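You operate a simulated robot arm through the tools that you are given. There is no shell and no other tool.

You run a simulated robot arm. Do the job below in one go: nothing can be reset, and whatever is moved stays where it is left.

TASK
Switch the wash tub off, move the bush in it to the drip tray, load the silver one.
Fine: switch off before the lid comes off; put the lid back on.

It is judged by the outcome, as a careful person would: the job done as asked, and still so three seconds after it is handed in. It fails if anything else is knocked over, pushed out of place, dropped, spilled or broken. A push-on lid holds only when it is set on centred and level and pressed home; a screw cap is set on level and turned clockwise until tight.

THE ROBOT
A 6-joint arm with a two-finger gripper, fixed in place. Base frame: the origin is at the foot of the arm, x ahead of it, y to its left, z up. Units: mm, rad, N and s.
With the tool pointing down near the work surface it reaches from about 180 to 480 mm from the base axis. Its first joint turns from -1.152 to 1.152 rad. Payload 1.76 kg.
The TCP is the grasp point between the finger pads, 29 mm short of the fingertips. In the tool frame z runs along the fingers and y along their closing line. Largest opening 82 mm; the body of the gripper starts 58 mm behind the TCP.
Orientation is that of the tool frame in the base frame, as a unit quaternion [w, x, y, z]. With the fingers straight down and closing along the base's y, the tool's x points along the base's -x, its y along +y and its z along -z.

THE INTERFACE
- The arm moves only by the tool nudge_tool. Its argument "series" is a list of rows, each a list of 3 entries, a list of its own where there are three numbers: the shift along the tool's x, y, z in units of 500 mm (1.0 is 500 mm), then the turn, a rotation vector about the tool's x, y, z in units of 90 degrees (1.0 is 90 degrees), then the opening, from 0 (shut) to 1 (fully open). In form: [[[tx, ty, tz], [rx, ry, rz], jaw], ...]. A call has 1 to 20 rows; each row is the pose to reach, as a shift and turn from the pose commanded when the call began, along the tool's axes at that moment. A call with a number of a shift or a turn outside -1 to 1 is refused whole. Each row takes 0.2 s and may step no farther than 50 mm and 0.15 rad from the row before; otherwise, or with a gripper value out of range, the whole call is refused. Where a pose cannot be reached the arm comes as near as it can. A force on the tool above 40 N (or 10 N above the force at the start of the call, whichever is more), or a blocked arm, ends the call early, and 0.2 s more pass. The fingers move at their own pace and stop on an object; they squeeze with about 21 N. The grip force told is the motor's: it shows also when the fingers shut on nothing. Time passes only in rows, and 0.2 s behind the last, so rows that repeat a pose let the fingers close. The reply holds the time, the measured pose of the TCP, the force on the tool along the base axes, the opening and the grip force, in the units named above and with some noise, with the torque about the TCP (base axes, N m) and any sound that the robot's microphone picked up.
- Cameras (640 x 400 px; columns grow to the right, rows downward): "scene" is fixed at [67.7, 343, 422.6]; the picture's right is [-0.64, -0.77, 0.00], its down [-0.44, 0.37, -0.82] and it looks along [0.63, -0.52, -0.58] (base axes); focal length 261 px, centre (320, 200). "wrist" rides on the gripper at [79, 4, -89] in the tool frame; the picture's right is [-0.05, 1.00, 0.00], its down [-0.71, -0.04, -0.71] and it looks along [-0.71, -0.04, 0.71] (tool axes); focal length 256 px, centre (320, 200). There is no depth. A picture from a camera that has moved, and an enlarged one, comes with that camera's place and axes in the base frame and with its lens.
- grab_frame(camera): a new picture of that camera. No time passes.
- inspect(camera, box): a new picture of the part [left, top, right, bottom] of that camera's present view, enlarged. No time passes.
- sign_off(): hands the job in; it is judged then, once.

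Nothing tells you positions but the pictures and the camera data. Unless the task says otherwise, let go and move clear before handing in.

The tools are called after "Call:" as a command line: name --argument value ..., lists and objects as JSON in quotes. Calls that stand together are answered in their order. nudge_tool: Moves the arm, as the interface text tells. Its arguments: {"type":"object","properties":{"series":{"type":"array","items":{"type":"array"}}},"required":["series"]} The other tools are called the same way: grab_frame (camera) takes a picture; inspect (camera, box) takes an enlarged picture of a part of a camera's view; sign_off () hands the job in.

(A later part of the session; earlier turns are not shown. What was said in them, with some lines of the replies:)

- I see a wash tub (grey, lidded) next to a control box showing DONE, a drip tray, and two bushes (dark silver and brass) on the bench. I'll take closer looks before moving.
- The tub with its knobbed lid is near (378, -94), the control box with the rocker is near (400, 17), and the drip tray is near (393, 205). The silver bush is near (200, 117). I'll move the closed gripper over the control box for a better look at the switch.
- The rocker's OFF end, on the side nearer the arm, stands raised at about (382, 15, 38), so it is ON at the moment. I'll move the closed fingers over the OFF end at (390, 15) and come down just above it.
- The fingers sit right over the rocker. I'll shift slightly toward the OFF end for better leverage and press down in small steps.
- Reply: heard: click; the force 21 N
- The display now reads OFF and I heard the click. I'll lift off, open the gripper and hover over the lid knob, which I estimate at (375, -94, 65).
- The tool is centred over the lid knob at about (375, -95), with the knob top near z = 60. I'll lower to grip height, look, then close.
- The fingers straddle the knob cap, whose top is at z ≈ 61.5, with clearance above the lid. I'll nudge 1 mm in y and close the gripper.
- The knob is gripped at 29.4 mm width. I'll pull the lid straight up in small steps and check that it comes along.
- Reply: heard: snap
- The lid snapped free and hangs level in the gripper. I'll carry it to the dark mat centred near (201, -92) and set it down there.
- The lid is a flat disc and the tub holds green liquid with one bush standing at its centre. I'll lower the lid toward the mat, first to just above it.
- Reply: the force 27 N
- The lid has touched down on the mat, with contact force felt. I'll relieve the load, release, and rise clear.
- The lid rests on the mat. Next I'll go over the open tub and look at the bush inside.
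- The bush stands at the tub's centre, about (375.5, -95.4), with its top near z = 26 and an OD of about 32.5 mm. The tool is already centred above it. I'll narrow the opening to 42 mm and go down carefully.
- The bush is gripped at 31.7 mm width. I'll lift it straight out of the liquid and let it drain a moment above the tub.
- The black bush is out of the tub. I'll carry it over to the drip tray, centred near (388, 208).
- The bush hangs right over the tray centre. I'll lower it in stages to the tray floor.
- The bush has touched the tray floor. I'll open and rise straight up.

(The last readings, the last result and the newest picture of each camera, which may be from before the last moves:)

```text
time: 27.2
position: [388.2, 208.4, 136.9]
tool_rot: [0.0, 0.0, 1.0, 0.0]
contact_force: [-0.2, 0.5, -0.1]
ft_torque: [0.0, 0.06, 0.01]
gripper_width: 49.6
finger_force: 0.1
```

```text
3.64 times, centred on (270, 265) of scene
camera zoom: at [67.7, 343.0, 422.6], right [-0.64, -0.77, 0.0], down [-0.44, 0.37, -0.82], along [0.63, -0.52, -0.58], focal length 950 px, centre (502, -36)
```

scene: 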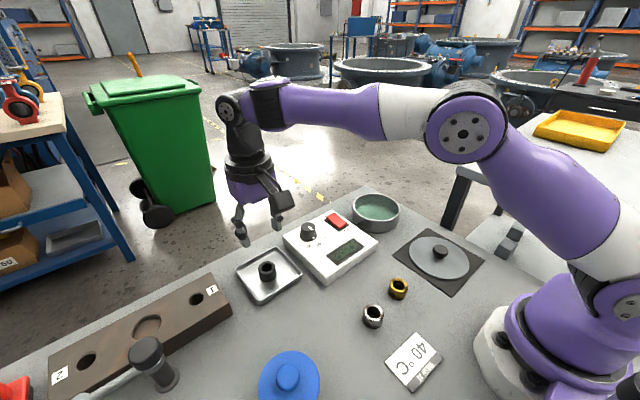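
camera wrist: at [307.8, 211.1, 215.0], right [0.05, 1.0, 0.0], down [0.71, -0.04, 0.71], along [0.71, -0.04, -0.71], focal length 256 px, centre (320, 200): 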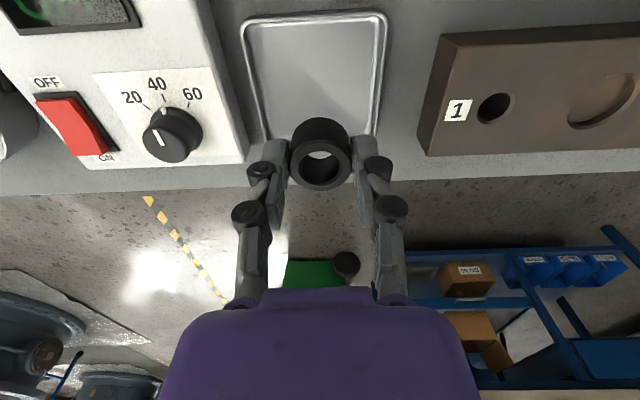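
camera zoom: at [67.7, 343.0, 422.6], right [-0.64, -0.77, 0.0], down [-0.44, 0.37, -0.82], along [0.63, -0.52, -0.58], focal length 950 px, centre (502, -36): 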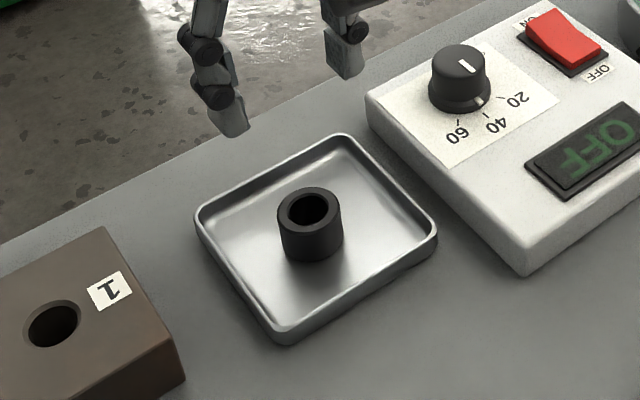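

The black bush stands upright in the tray. Now I'll go over the silver bush near (199, 117) and look at it closely.

Call:
nudge_tool --series '[[[0.05, -0.024, 0], [0, 0, 0], 0.6], [[0.13, -0.062, 0], [0, 0, 0], 0.6], [[0.21, -0.1, 0], [0, 0, 0], 0.6], [[0.29, -0.138, 0], [0, 0, 0], 0.6], [[0.35, -0.168, 0], [0, 0, 0], 0.6], [[0.378, -0.181, 0], [0, 0, 0], 0.6], [[0.378, -0.181, 0], [0, 0, 0], 0.6]]'

Call:
grab_frame --camera "wrist"

Call:
inspect --camera "wrist" --box '[220, 20, 420, 180]'

Call:
inspect --camera "scene" --box '[330, 260, 430, 340]'

```text
time: 28.8
position: [198.0, 117.4, 135.4]
tool_rot: [0.001, 0.0, 1.0, 0.0]
contact_force: [0.4, -0.5, -0.2]
ft_torque: [0.02, -0.04, 0.0]
gripper_width: 49.4
finger_force: 0.0
```

```text
taken
camera wrist: at [118.4, 121.6, 223.9], right [0.05, 1.0, 0.0], down [0.71, -0.04, 0.71], along [0.71, -0.04, -0.71], focal length 256 px, centre (320, 200)
```

wrist: 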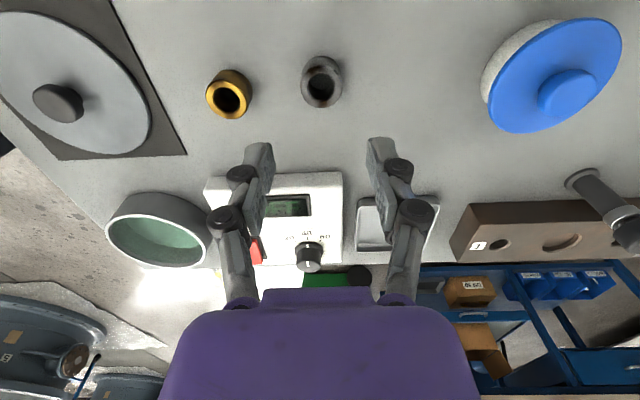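

```text
2.50 times, centred on (320, 100) of wrist
camera zoom: at [118.4, 121.6, 223.9], right [0.05, 1.0, 0.0], down [0.71, -0.04, 0.71], along [0.71, -0.04, -0.71], focal length 640 px, centre (320, 450)
```

zoom: 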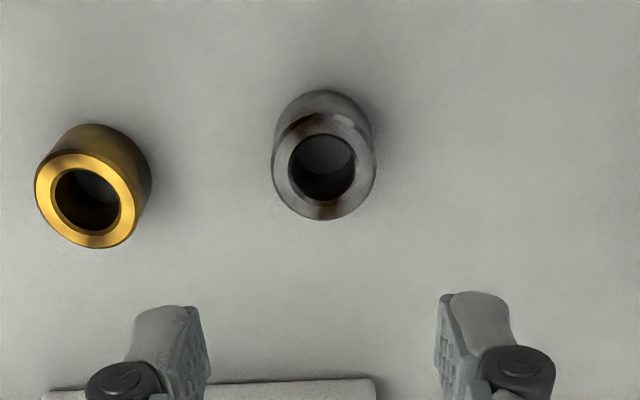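

```text
5.00 times, centred on (380, 300) of scene
camera zoom: at [67.7, 343.0, 422.6], right [-0.64, -0.77, 0.0], down [-0.44, 0.37, -0.82], along [0.63, -0.52, -0.58], focal length 1306 px, centre (20, -300)
```

zoom: 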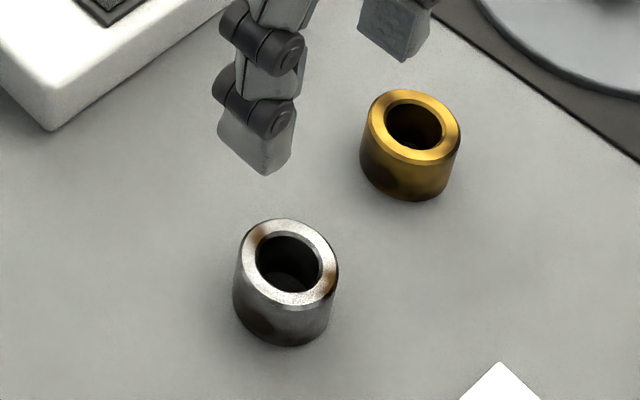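

The silver bush is at about (197, 119), with its top at z ≈ 23 and an OD of 32 mm. I'll correct by 1–2 mm and descend to grip it.

Call:
nudge_tool --series '[[[0.003, 0.003, 0.04], [0, 0, 0], 0.55], [[0.003, 0.003, 0.11], [0, 0, 0], 0.55], [[0.003, 0.003, 0.16], [0, 0, 0], 0.55], [[0.003, 0.003, 0.16], [0, 0, 0], 0.55]]'

Call:
inspect --camera "wrist" --box '[200, 80, 440, 240]'

Call:
inspect --camera "scene" --box '[330, 260, 430, 340]'

```text
time: 29.8
position: [197.5, 118.4, 55.2]
tool_rot: [0.001, 0.0, 1.0, 0.0]
contact_force: [0.1, 0.1, -0.1]
ft_torque: [0.02, 0.0, 0.01]
gripper_width: 44.9
finger_force: 0.1
```

```text
2.50 times, centred on (320, 160) of wrist
camera zoom: at [117.8, 122.3, 144.2], right [0.05, 1.0, 0.0], down [0.71, -0.04, 0.71], along [0.71, -0.04, -0.71], focal length 640 px, centre (320, 300)
```

zoom: 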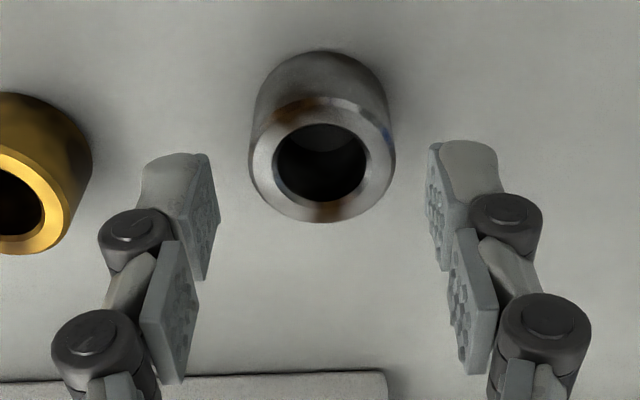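

```text
5.00 times, centred on (380, 300) of scene
camera zoom: at [67.7, 343.0, 422.6], right [-0.64, -0.77, 0.0], down [-0.44, 0.37, -0.82], along [0.63, -0.52, -0.58], focal length 1306 px, centre (20, -300)
```

zoom: 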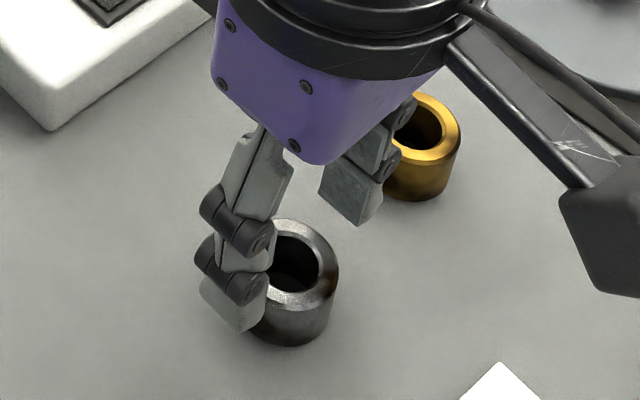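

Call:
nudge_tool --series '[[[0.003, 0, 0.018], [0, 0, 0], 0.55], [[0.003, 0, 0.034], [0, 0, 0], 0.55], [[0.003, 0, 0.034], [0, 0, 0], 0.4], [[0.003, 0, 0.034], [0, 0, 0], 0.2], [[0.003, 0, 0.034], [0, 0, 0], 0.2]]'

Call:
inspect --camera "wrist" --box '[200, 80, 440, 240]'

```text
time: 31.0
position: [195.7, 119.9, 38.8]
tool_rot: [0.0, 0.001, 1.0, 0.0]
contact_force: [-1.6, 0.1, 3.6]
ft_torque: [-0.03, 0.01, 0.01]
gripper_width: 31.8
finger_force: 21.0
```

```text
2.50 times, centred on (320, 160) of wrist
camera zoom: at [116.0, 122.7, 127.6], right [0.05, 1.0, 0.0], down [0.71, -0.04, 0.71], along [0.71, -0.04, -0.71], focal length 640 px, centre (320, 300)
```

zoom: 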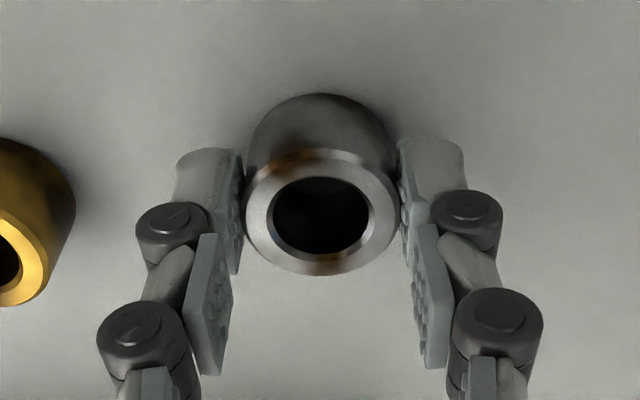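

The silver bush is gripped. I'll lift it and carry it over the tub.

Call:
nudge_tool --series '[[[0, 0, -0.03], [0, 0, 0], 0.2], [[0, 0, -0.1], [0, 0, 0], 0.2], [[0, 0, -0.176], [0, 0, 0], 0.2], [[-0.04, -0.048, -0.176], [0, 0, 0], 0.2], [[-0.09, -0.108, -0.176], [0, 0, 0], 0.2], [[-0.15, -0.18, -0.176], [0, 0, 0], 0.2], [[-0.21, -0.252, -0.176], [0, 0, 0], 0.2], [[-0.27, -0.324, -0.176], [0, 0, 0], 0.2], [[-0.32, -0.384, -0.176], [0, 0, 0], 0.2], [[-0.356, -0.428, -0.176], [0, 0, 0], 0.2], [[-0.356, -0.428, -0.176], [0, 0, 0], 0.2], [[-0.356, -0.428, -0.176], [0, 0, 0], 0.2]]'

Call:
grab_frame --camera "wrist"

Call:
grab_frame --camera "scene"

```text
time: 33.6
position: [374.1, -94.6, 124.7]
tool_rot: [0.0, 0.0, 1.0, -0.001]
contact_force: [-0.2, -1.4, -0.9]
ft_torque: [0.0, 0.0, 0.01]
gripper_width: 32.1
finger_force: 21.3
```

```text
taken
camera wrist: at [293.5, -92.0, 214.5], right [0.05, 1.0, 0.0], down [0.71, -0.04, 0.71], along [0.71, -0.04, -0.71], focal length 256 px, centre (320, 200)
```

wrist: 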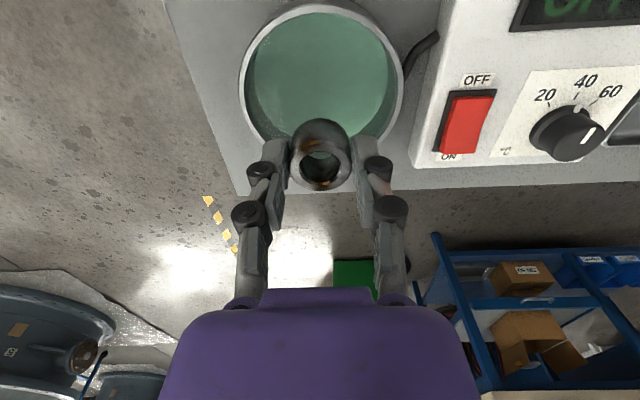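

```text
taken
```

scene: 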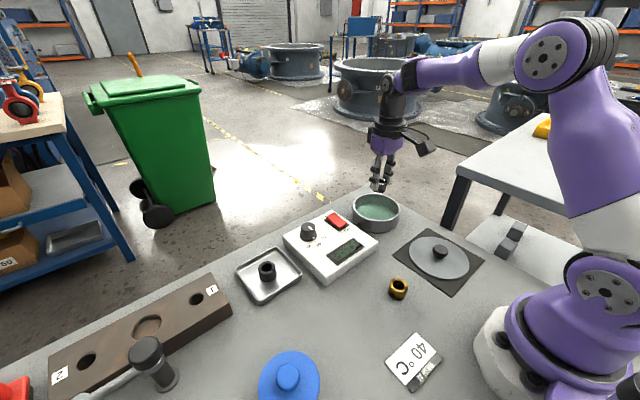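

Call:
nudge_tool --series '[[[0, 0, 0.06], [0, 0, 0], 0.2], [[0, 0, 0.1], [0, 0, 0], 0.2], [[0, 0, 0.125], [0, 0, 0], 0.2], [[0, 0, 0.145], [0, 0, 0], 0.2], [[0, 0, 0.158], [0, 0, 0], 0.2], [[0, 0, 0.158], [0, 0, 0], 0.2]]'

Call:
inspect --camera "scene" --box '[335, 170, 415, 240]'

```text
time: 35.0
position: [373.7, -94.8, 46.7]
tool_rot: [-0.001, 0.0, 1.0, 0.0]
contact_force: [0.0, 0.6, -1.5]
ft_torque: [0.0, 0.04, 0.01]
gripper_width: 32.0
finger_force: 21.1
```

```text
5.71 times, centred on (375, 205) of scene
camera zoom: at [67.7, 343.0, 422.6], right [-0.64, -0.77, 0.0], down [-0.44, 0.37, -0.82], along [0.63, -0.52, -0.58], focal length 1492 px, centre (6, 171)
```

zoom: 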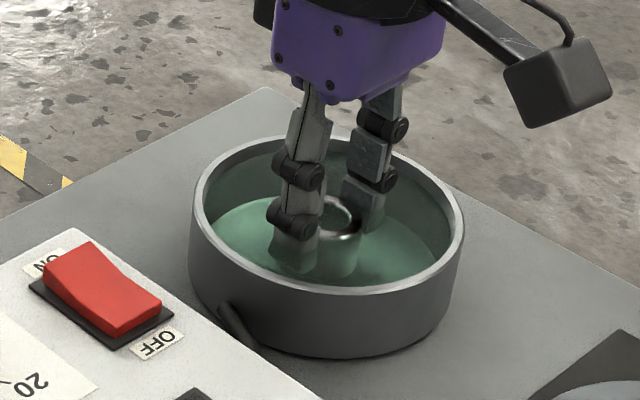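

Lowering the last few millimetres to the tub floor.

Call:
nudge_tool --series '[[[0, 0, 0.004], [0, 0, 0], 0.2], [[0, 0, 0.008], [0, 0, 0], 0.2], [[0, 0, 0.008], [0, 0, 0], 0.2]]'

```text
time: 35.8
position: [373.3, -94.9, 43.9]
tool_rot: [-0.001, 0.0, 1.0, 0.0]
contact_force: [-0.8, 0.2, -0.7]
ft_torque: [0.01, 0.0, -0.04]
gripper_width: 32.1
finger_force: 21.1
```

Call:
nudge_tool --series '[[[0, 0, 0.002], [0, 0, 0], 0.2], [[0, 0, 0.004], [0, 0, 0], 0.2], [[0, 0, 0.004], [0, 0, 0], 0.2]]'

```text
time: 36.6
position: [373.7, -96.1, 43.2]
tool_rot: [0.002, -0.001, 1.0, 0.0]
contact_force: [-3.5, 5.5, 17.4]
ft_torque: [0.16, 0.07, 0.06]
gripper_width: 32.0
finger_force: 20.9
```

The bush is on the tub floor. I'll release, opening just enough, and rise out.

Call:
nudge_tool --series '[[[0, 0, -0.001], [0, 0, 0], 0.3], [[0, 0, -0.001], [0, 0, 0], 0.52], [[0, 0, -0.001], [0, 0, 0], 0.52], [[0, 0, -0.03], [0, 0, 0], 0.52], [[0, 0, -0.08], [0, 0, 0], 0.52], [[0, 0, -0.15], [0, 0, 0], 0.52], [[0, 0, -0.196], [0, 0, 0], 0.6], [[0, 0, -0.196], [0, 0, 0], 0.6]]'

Call:
inspect --camera "scene" --box '[335, 180, 415, 240]'

Call:
inspect --camera "wrist" --box '[230, 0, 410, 170]'

```text
time: 38.4
position: [375.1, -94.9, 139.0]
tool_rot: [0.0, 0.001, 1.0, 0.001]
contact_force: [0.7, -0.1, 0.3]
ft_torque: [-0.02, -0.02, 0.05]
gripper_width: 49.4
finger_force: 0.0
```

```text
6.67 times, centred on (375, 210) of scene
camera zoom: at [67.7, 343.0, 422.6], right [-0.64, -0.77, 0.0], down [-0.44, 0.37, -0.82], along [0.63, -0.52, -0.58], focal length 1741 px, centre (-47, 133)
```

zoom: 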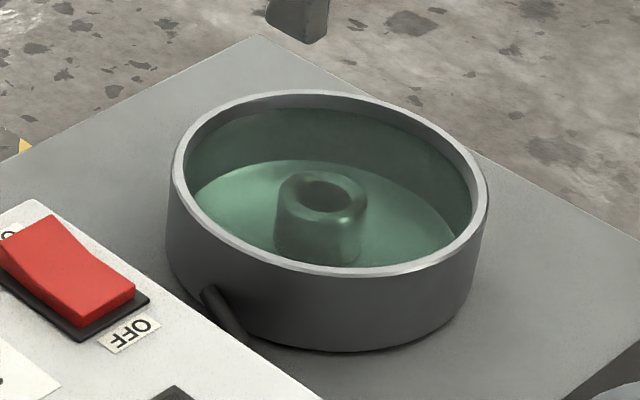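

```text
2.35 times, centred on (320, 85) of wrist
camera zoom: at [294.6, -90.5, 227.8], right [0.05, 1.0, 0.0], down [0.71, -0.04, 0.71], along [0.71, -0.04, -0.71], focal length 602 px, centre (320, 471)
```

zoom: 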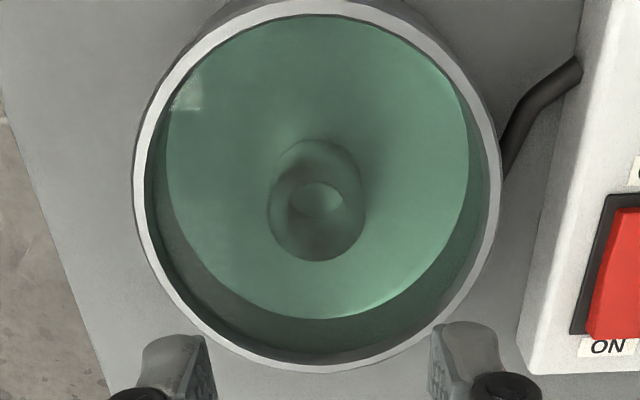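

The silver bush stands at the tub's centre. Now I'll go back over the lid on the mat, to the exact pose where I released it.

Call:
nudge_tool --series '[[[0.06, 0.0, 0], [0, 0, 0], 0.8], [[0.14, 0.0, 0], [0, 0, 0], 1], [[0.22, 0.0, 0], [0, 0, 0], 1], [[0.29, 0.001, 0], [0, 0, 0], 1], [[0.345, 0.001, 0], [0, 0, 0], 1], [[0.345, 0.001, 0.06], [0, 0, 0], 1], [[0.345, 0.001, 0.12], [0, 0, 0], 1], [[0.345, 0.001, 0.12], [0, 0, 0], 1]]'

Call:
inspect --camera "wrist" --box '[180, 0, 460, 200]'

Call:
inspect --camera "scene" --box '[385, 190, 505, 300]'

```text
time: 40.2
position: [200.2, -95.7, 78.8]
tool_rot: [0.0, 0.001, 1.0, 0.0]
contact_force: [0.5, 0.6, 0.1]
ft_torque: [-0.03, 0.01, 0.0]
gripper_width: 81.9
finger_force: 0.1
```

```text
2.00 times, centred on (320, 100) of wrist
camera zoom: at [120.1, -92.7, 168.4], right [0.05, 1.0, 0.0], down [0.71, -0.04, 0.71], along [0.71, -0.04, -0.71], focal length 512 px, centre (320, 400)
```

zoom: 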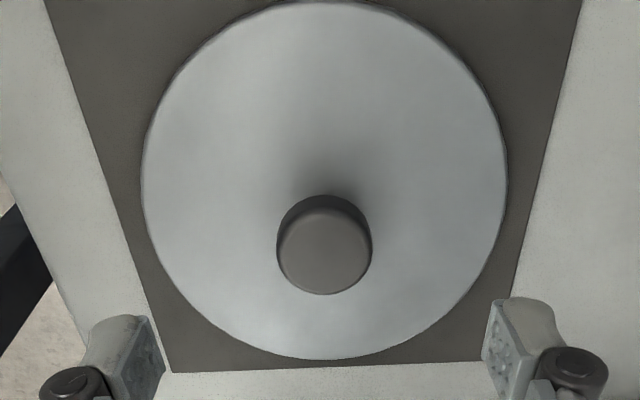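

```text
3.64 times, centred on (445, 245) of scene
camera zoom: at [67.7, 343.0, 422.6], right [-0.64, -0.77, 0.0], down [-0.44, 0.37, -0.82], along [0.63, -0.52, -0.58], focal length 950 px, centre (-134, 36)
```

zoom: 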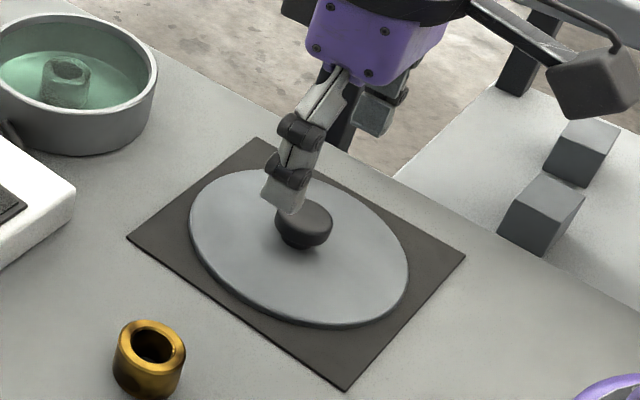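

The knob is aligned with the tool. I'll descend to the release height and grip it.

Call:
nudge_tool --series '[[[0, 0, 0.04], [0, 0, 0], 1], [[0, 0, 0.066], [0, 0, 0], 1], [[0, 0, 0.077], [0, 0, 0], 0.7], [[0, 0, 0.077], [0, 0, 0], 0.4], [[0, 0, 0.077], [0, 0, 0], 0.2], [[0, 0, 0.077], [0, 0, 0], 0.2]]'

Call:
inspect --camera "wrist" --box '[200, 80, 440, 240]'

```text
time: 41.6
position: [202.1, -94.8, 40.8]
tool_rot: [-0.001, 0.0, 1.0, -0.001]
contact_force: [0.8, 2.3, 3.3]
ft_torque: [0.17, -0.03, 0.07]
gripper_width: 29.3
finger_force: 20.8
```

```text
2.50 times, centred on (320, 160) of wrist
camera zoom: at [121.2, -92.0, 130.0], right [0.05, 1.0, 0.0], down [0.71, -0.04, 0.71], along [0.71, -0.04, -0.71], focal length 640 px, centre (320, 300)
```

zoom: 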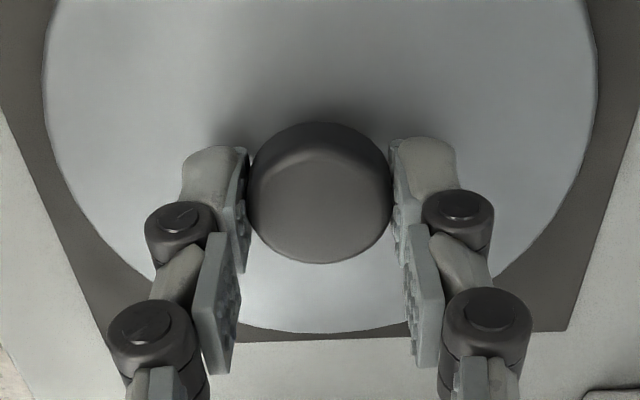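

The knob sits in the grip exactly as before. I'll lift the lid and carry it back over the tub.

Call:
nudge_tool --series '[[[0, 0, -0.04], [0, 0, 0], 0.2], [[0, 0, -0.12], [0, 0, 0], 0.2], [[0, 0, -0.197], [0, 0, 0], 0.2], [[-0.05, 0, -0.197], [0, 0, 0], 0.2], [[-0.12, 0, -0.197], [0, 0, 0], 0.2], [[-0.19, 0, -0.197], [0, 0, 0], 0.2], [[-0.26, 0, -0.197], [0, 0, 0], 0.2], [[-0.32, 0, -0.197], [0, 0, 0], 0.2], [[-0.35, 0, -0.197], [0, 0, 0], 0.2], [[-0.35, 0, -0.137], [0, 0, 0], 0.2], [[-0.35, 0, -0.107], [0, 0, 0], 0.2], [[-0.35, 0, -0.107], [0, 0, 0], 0.2]]'

Call:
inspect --camera "scene" --box '[325, 150, 425, 240]'

Call:
grab_frame --camera "wrist"

```text
time: 44.2
position: [376.5, -93.5, 93.2]
tool_rot: [0.0, 0.0, 1.0, 0.0]
contact_force: [0.4, 0.5, -0.2]
ft_torque: [-0.02, -0.02, 0.04]
gripper_width: 29.0
finger_force: 21.2
```

```text
4.44 times, centred on (375, 195) of scene
camera zoom: at [67.7, 343.0, 422.6], right [-0.64, -0.77, 0.0], down [-0.44, 0.37, -0.82], along [0.63, -0.52, -0.58], focal length 1161 px, centre (76, 222)
```

zoom: 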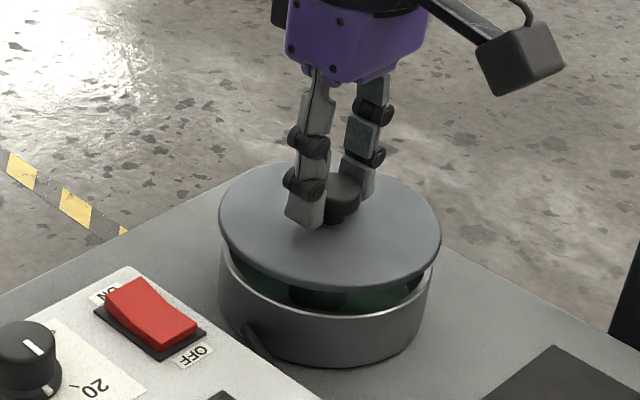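

```text
taken
camera wrist: at [297.0, -91.1, 182.8], right [0.05, 1.0, 0.0], down [0.71, -0.04, 0.71], along [0.71, -0.04, -0.71], focal length 256 px, centre (320, 200)
```

wrist: 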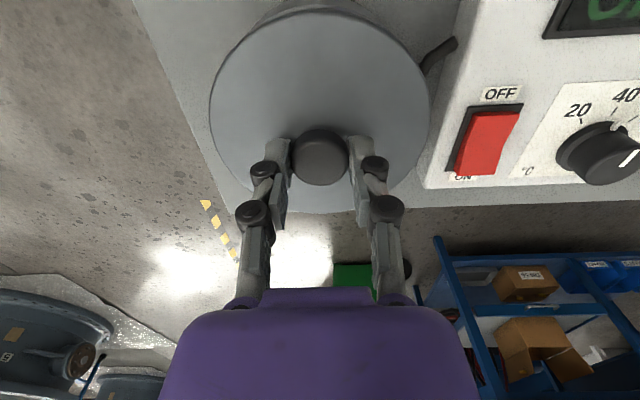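

Call:
nudge_tool --series '[[[0, 0, 0.01], [0, 0, 0], 0.2], [[0, 0, 0.02], [0, 0, 0], 0.2], [[0, 0, 0.026], [0, 0, 0], 0.2], [[0, 0, 0.026], [0, 0, 0], 0.2]]'

Call:
inspect --camera "scene" --box '[340, 180, 410, 240]'

Call:
inspect --camera "wrist" --box '[190, 0, 450, 220]'

```text
time: 45.2
position: [376.0, -95.2, 80.5]
tool_rot: [-0.001, 0.001, 1.0, 0.0]
contact_force: [0.0, -0.3, -1.4]
ft_torque: [-0.01, 0.0, -0.03]
gripper_width: 28.9
finger_force: 21.4
```

```text
6.67 times, centred on (375, 210) of scene
camera zoom: at [67.7, 343.0, 422.6], right [-0.64, -0.77, 0.0], down [-0.44, 0.37, -0.82], along [0.63, -0.52, -0.58], focal length 1741 px, centre (-47, 133)
```

zoom: 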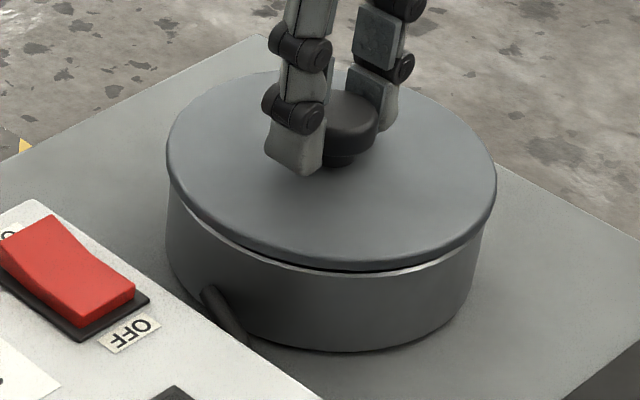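

```text
1.82 times, centred on (320, 110) of wrist
camera zoom: at [296.3, -91.0, 169.8], right [0.05, 1.0, 0.0], down [0.71, -0.04, 0.71], along [0.71, -0.04, -0.71], focal length 465 px, centre (320, 364)
```

zoom: 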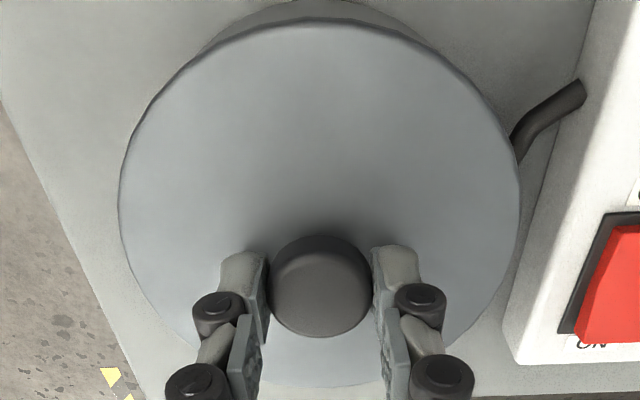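

The lid looks centred and level just above the rim. I'll lower it the last bit and press.

Call:
nudge_tool --series '[[[0, 0, 0.004], [0, 0, 0], 0.2], [[0, 0, 0.008], [0, 0, 0], 0.2], [[0, 0, 0.011], [0, 0, 0], 0.2], [[0, 0, 0.011], [0, 0, 0], 0.2]]'

Call:
inspect --camera "scene" --box '[340, 180, 410, 240]'

```text
time: 46.2
position: [375.9, -95.3, 76.7]
tool_rot: [0.0, 0.0, 1.0, 0.0]
contact_force: [-11.7, 5.4, 23.7]
ft_torque: [0.18, 0.39, 0.02]
gripper_width: 28.9
finger_force: 20.4
heard: snap
```

```text
6.67 times, centred on (375, 210) of scene
camera zoom: at [67.6, 343.0, 422.6], right [-0.64, -0.77, 0.0], down [-0.44, 0.37, -0.82], along [0.63, -0.52, -0.58], focal length 1741 px, centre (-47, 133)
```

zoom: 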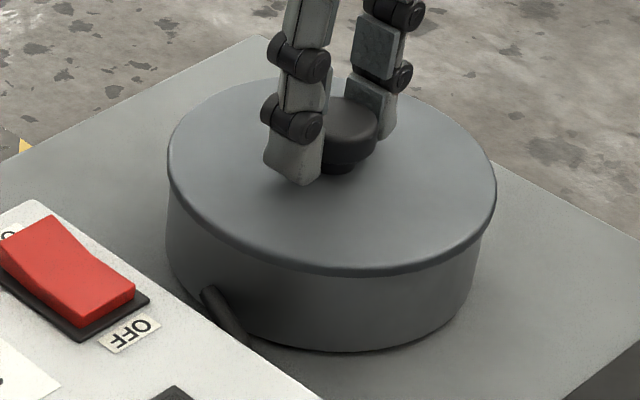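

I heard the snap. I'll press a touch more to be sure it is fully home, then relieve the load, release and rise.

Call:
nudge_tool --series '[[[0, 0, 0.002], [0, 0, 0], 0.2], [[0, 0, 0.003], [0, 0, 0], 0.2]]'

```text
time: 46.8
position: [377.2, -95.7, 74.0]
tool_rot: [0.002, 0.0, 1.0, 0.0]
contact_force: [-5.8, 5.6, 25.1]
ft_torque: [0.24, 0.21, 0.0]
gripper_width: 29.3
finger_force: 20.8
```

Call:
nudge_tool --series '[[[0, 0, -0.002], [0, 0, 0], 0.2], [[0, 0, -0.002], [0, 0, 0], 0.6], [[0, 0, -0.002], [0, 0, 0], 0.7], [[0, 0, -0.03], [0, 0, 0], 0.8], [[0, 0, -0.08], [0, 0, 0], 0.8], [[0, 0, -0.1], [0, 0, 0], 0.8], [[0, 0, -0.1], [0, 0, 0], 0.8]]'

Call:
inspect --camera "scene" --box '[340, 180, 415, 235]'

Call:
inspect --camera "wrist" --box '[230, 0, 410, 170]'

```text
time: 48.4
position: [376.3, -95.3, 125.7]
tool_rot: [0.0, -0.001, 1.0, 0.0]
contact_force: [0.4, 0.4, -1.4]
ft_torque: [0.01, 0.04, -0.03]
gripper_width: 65.6
finger_force: 0.0
```

```text
7.27 times, centred on (378, 208) of scene
camera zoom: at [67.7, 343.0, 422.6], right [-0.64, -0.77, 0.0], down [-0.44, 0.37, -0.82], along [0.63, -0.52, -0.58], focal length 1899 px, centre (-98, 146)
```

zoom: 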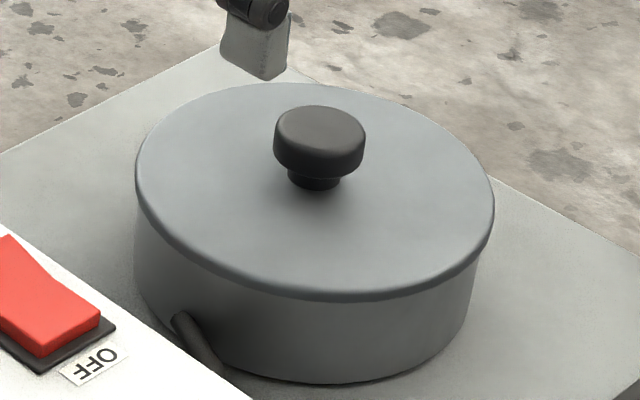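

```text
2.35 times, centred on (320, 85) of wrist
camera zoom: at [295.9, -91.3, 214.0], right [0.05, 1.0, 0.0], down [0.71, -0.04, 0.71], along [0.71, -0.04, -0.71], focal length 602 px, centre (320, 471)
```

zoom: 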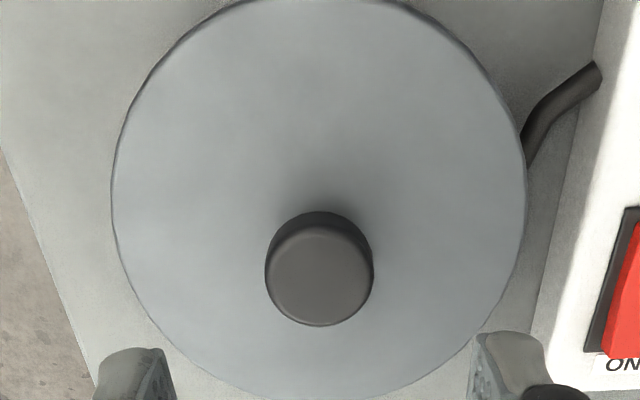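

The lid looks exactly as it did originally: seated, level and centred. I'll move the arm clear and do a final check.

Call:
nudge_tool --series '[[[0, 0, -0.08], [0, 0, 0], 0.8], [[0.04, 0, -0.16], [0, 0, 0], 0.8], [[0.1, 0, -0.22], [0, 0, 0], 0.8], [[0.15, 0, -0.25], [0, 0, 0], 0.8], [[0.15, 0, -0.25], [0, 0, 0], 0.8]]'

Call:
grab_frame --camera "scene"

Call:
inspect --camera "scene" --box '[220, 170, 420, 310]'

Call:
grab_frame --camera "wrist"

```text
time: 49.6
position: [301.8, -93.7, 249.0]
tool_rot: [0.0, 0.0, 1.0, 0.0]
contact_force: [-0.1, -0.3, 0.2]
ft_torque: [-0.02, -0.01, 0.04]
gripper_width: 65.4
finger_force: 0.1
```

```text
taken
```

scene: 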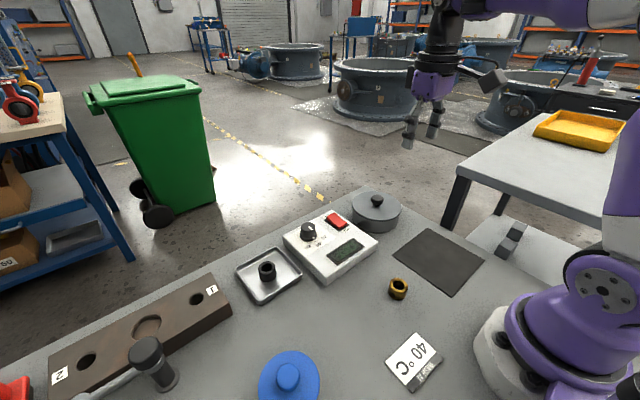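

```text
2.86 times, centred on (320, 240) of scene
camera zoom: at [67.7, 343.0, 422.6], right [-0.64, -0.77, 0.0], down [-0.44, 0.37, -0.82], along [0.63, -0.52, -0.58], focal length 746 px, centre (320, 86)
```

zoom: 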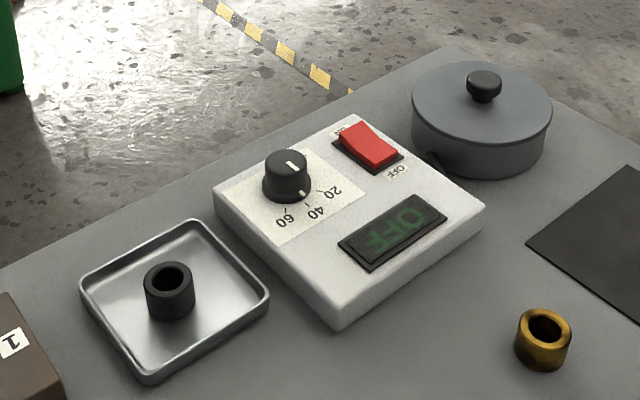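

```text
taken
camera wrist: at [221.7, -90.5, 338.5], right [0.05, 1.0, 0.0], down [0.71, -0.04, 0.71], along [0.71, -0.04, -0.71], focal length 256 px, centre (320, 200)
```

wrist: 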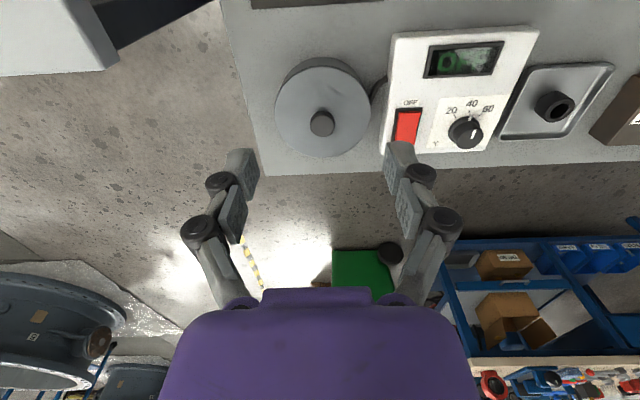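

The tub reads OFF, the black bush stands in the drip tray, and the silver bush is in the tub with the lid snapped on. Nothing else has moved and the arm is clear, so I'm handing in.

Call:
sign_off

```text
The job is handed in.
```

The job is done and handed in.

- **Switch:** I turned the wash tub off before taking the lid off. I heard the click, and the display reads OFF.
- **Bush from the tub:** the black bush that was inside now stands upright in the drip tray.
- **Silver bush:** it is standing on the floor of the tub, near the centre.
- **Lid:** it is back on. I heard it snap, pressed it a little further, and it looks just as it did at the start.

In the last pictures nothing else had moved, and the arm was clear of the bench. I left the tub off and the dial where it was, as you didn't ask for a new wash.
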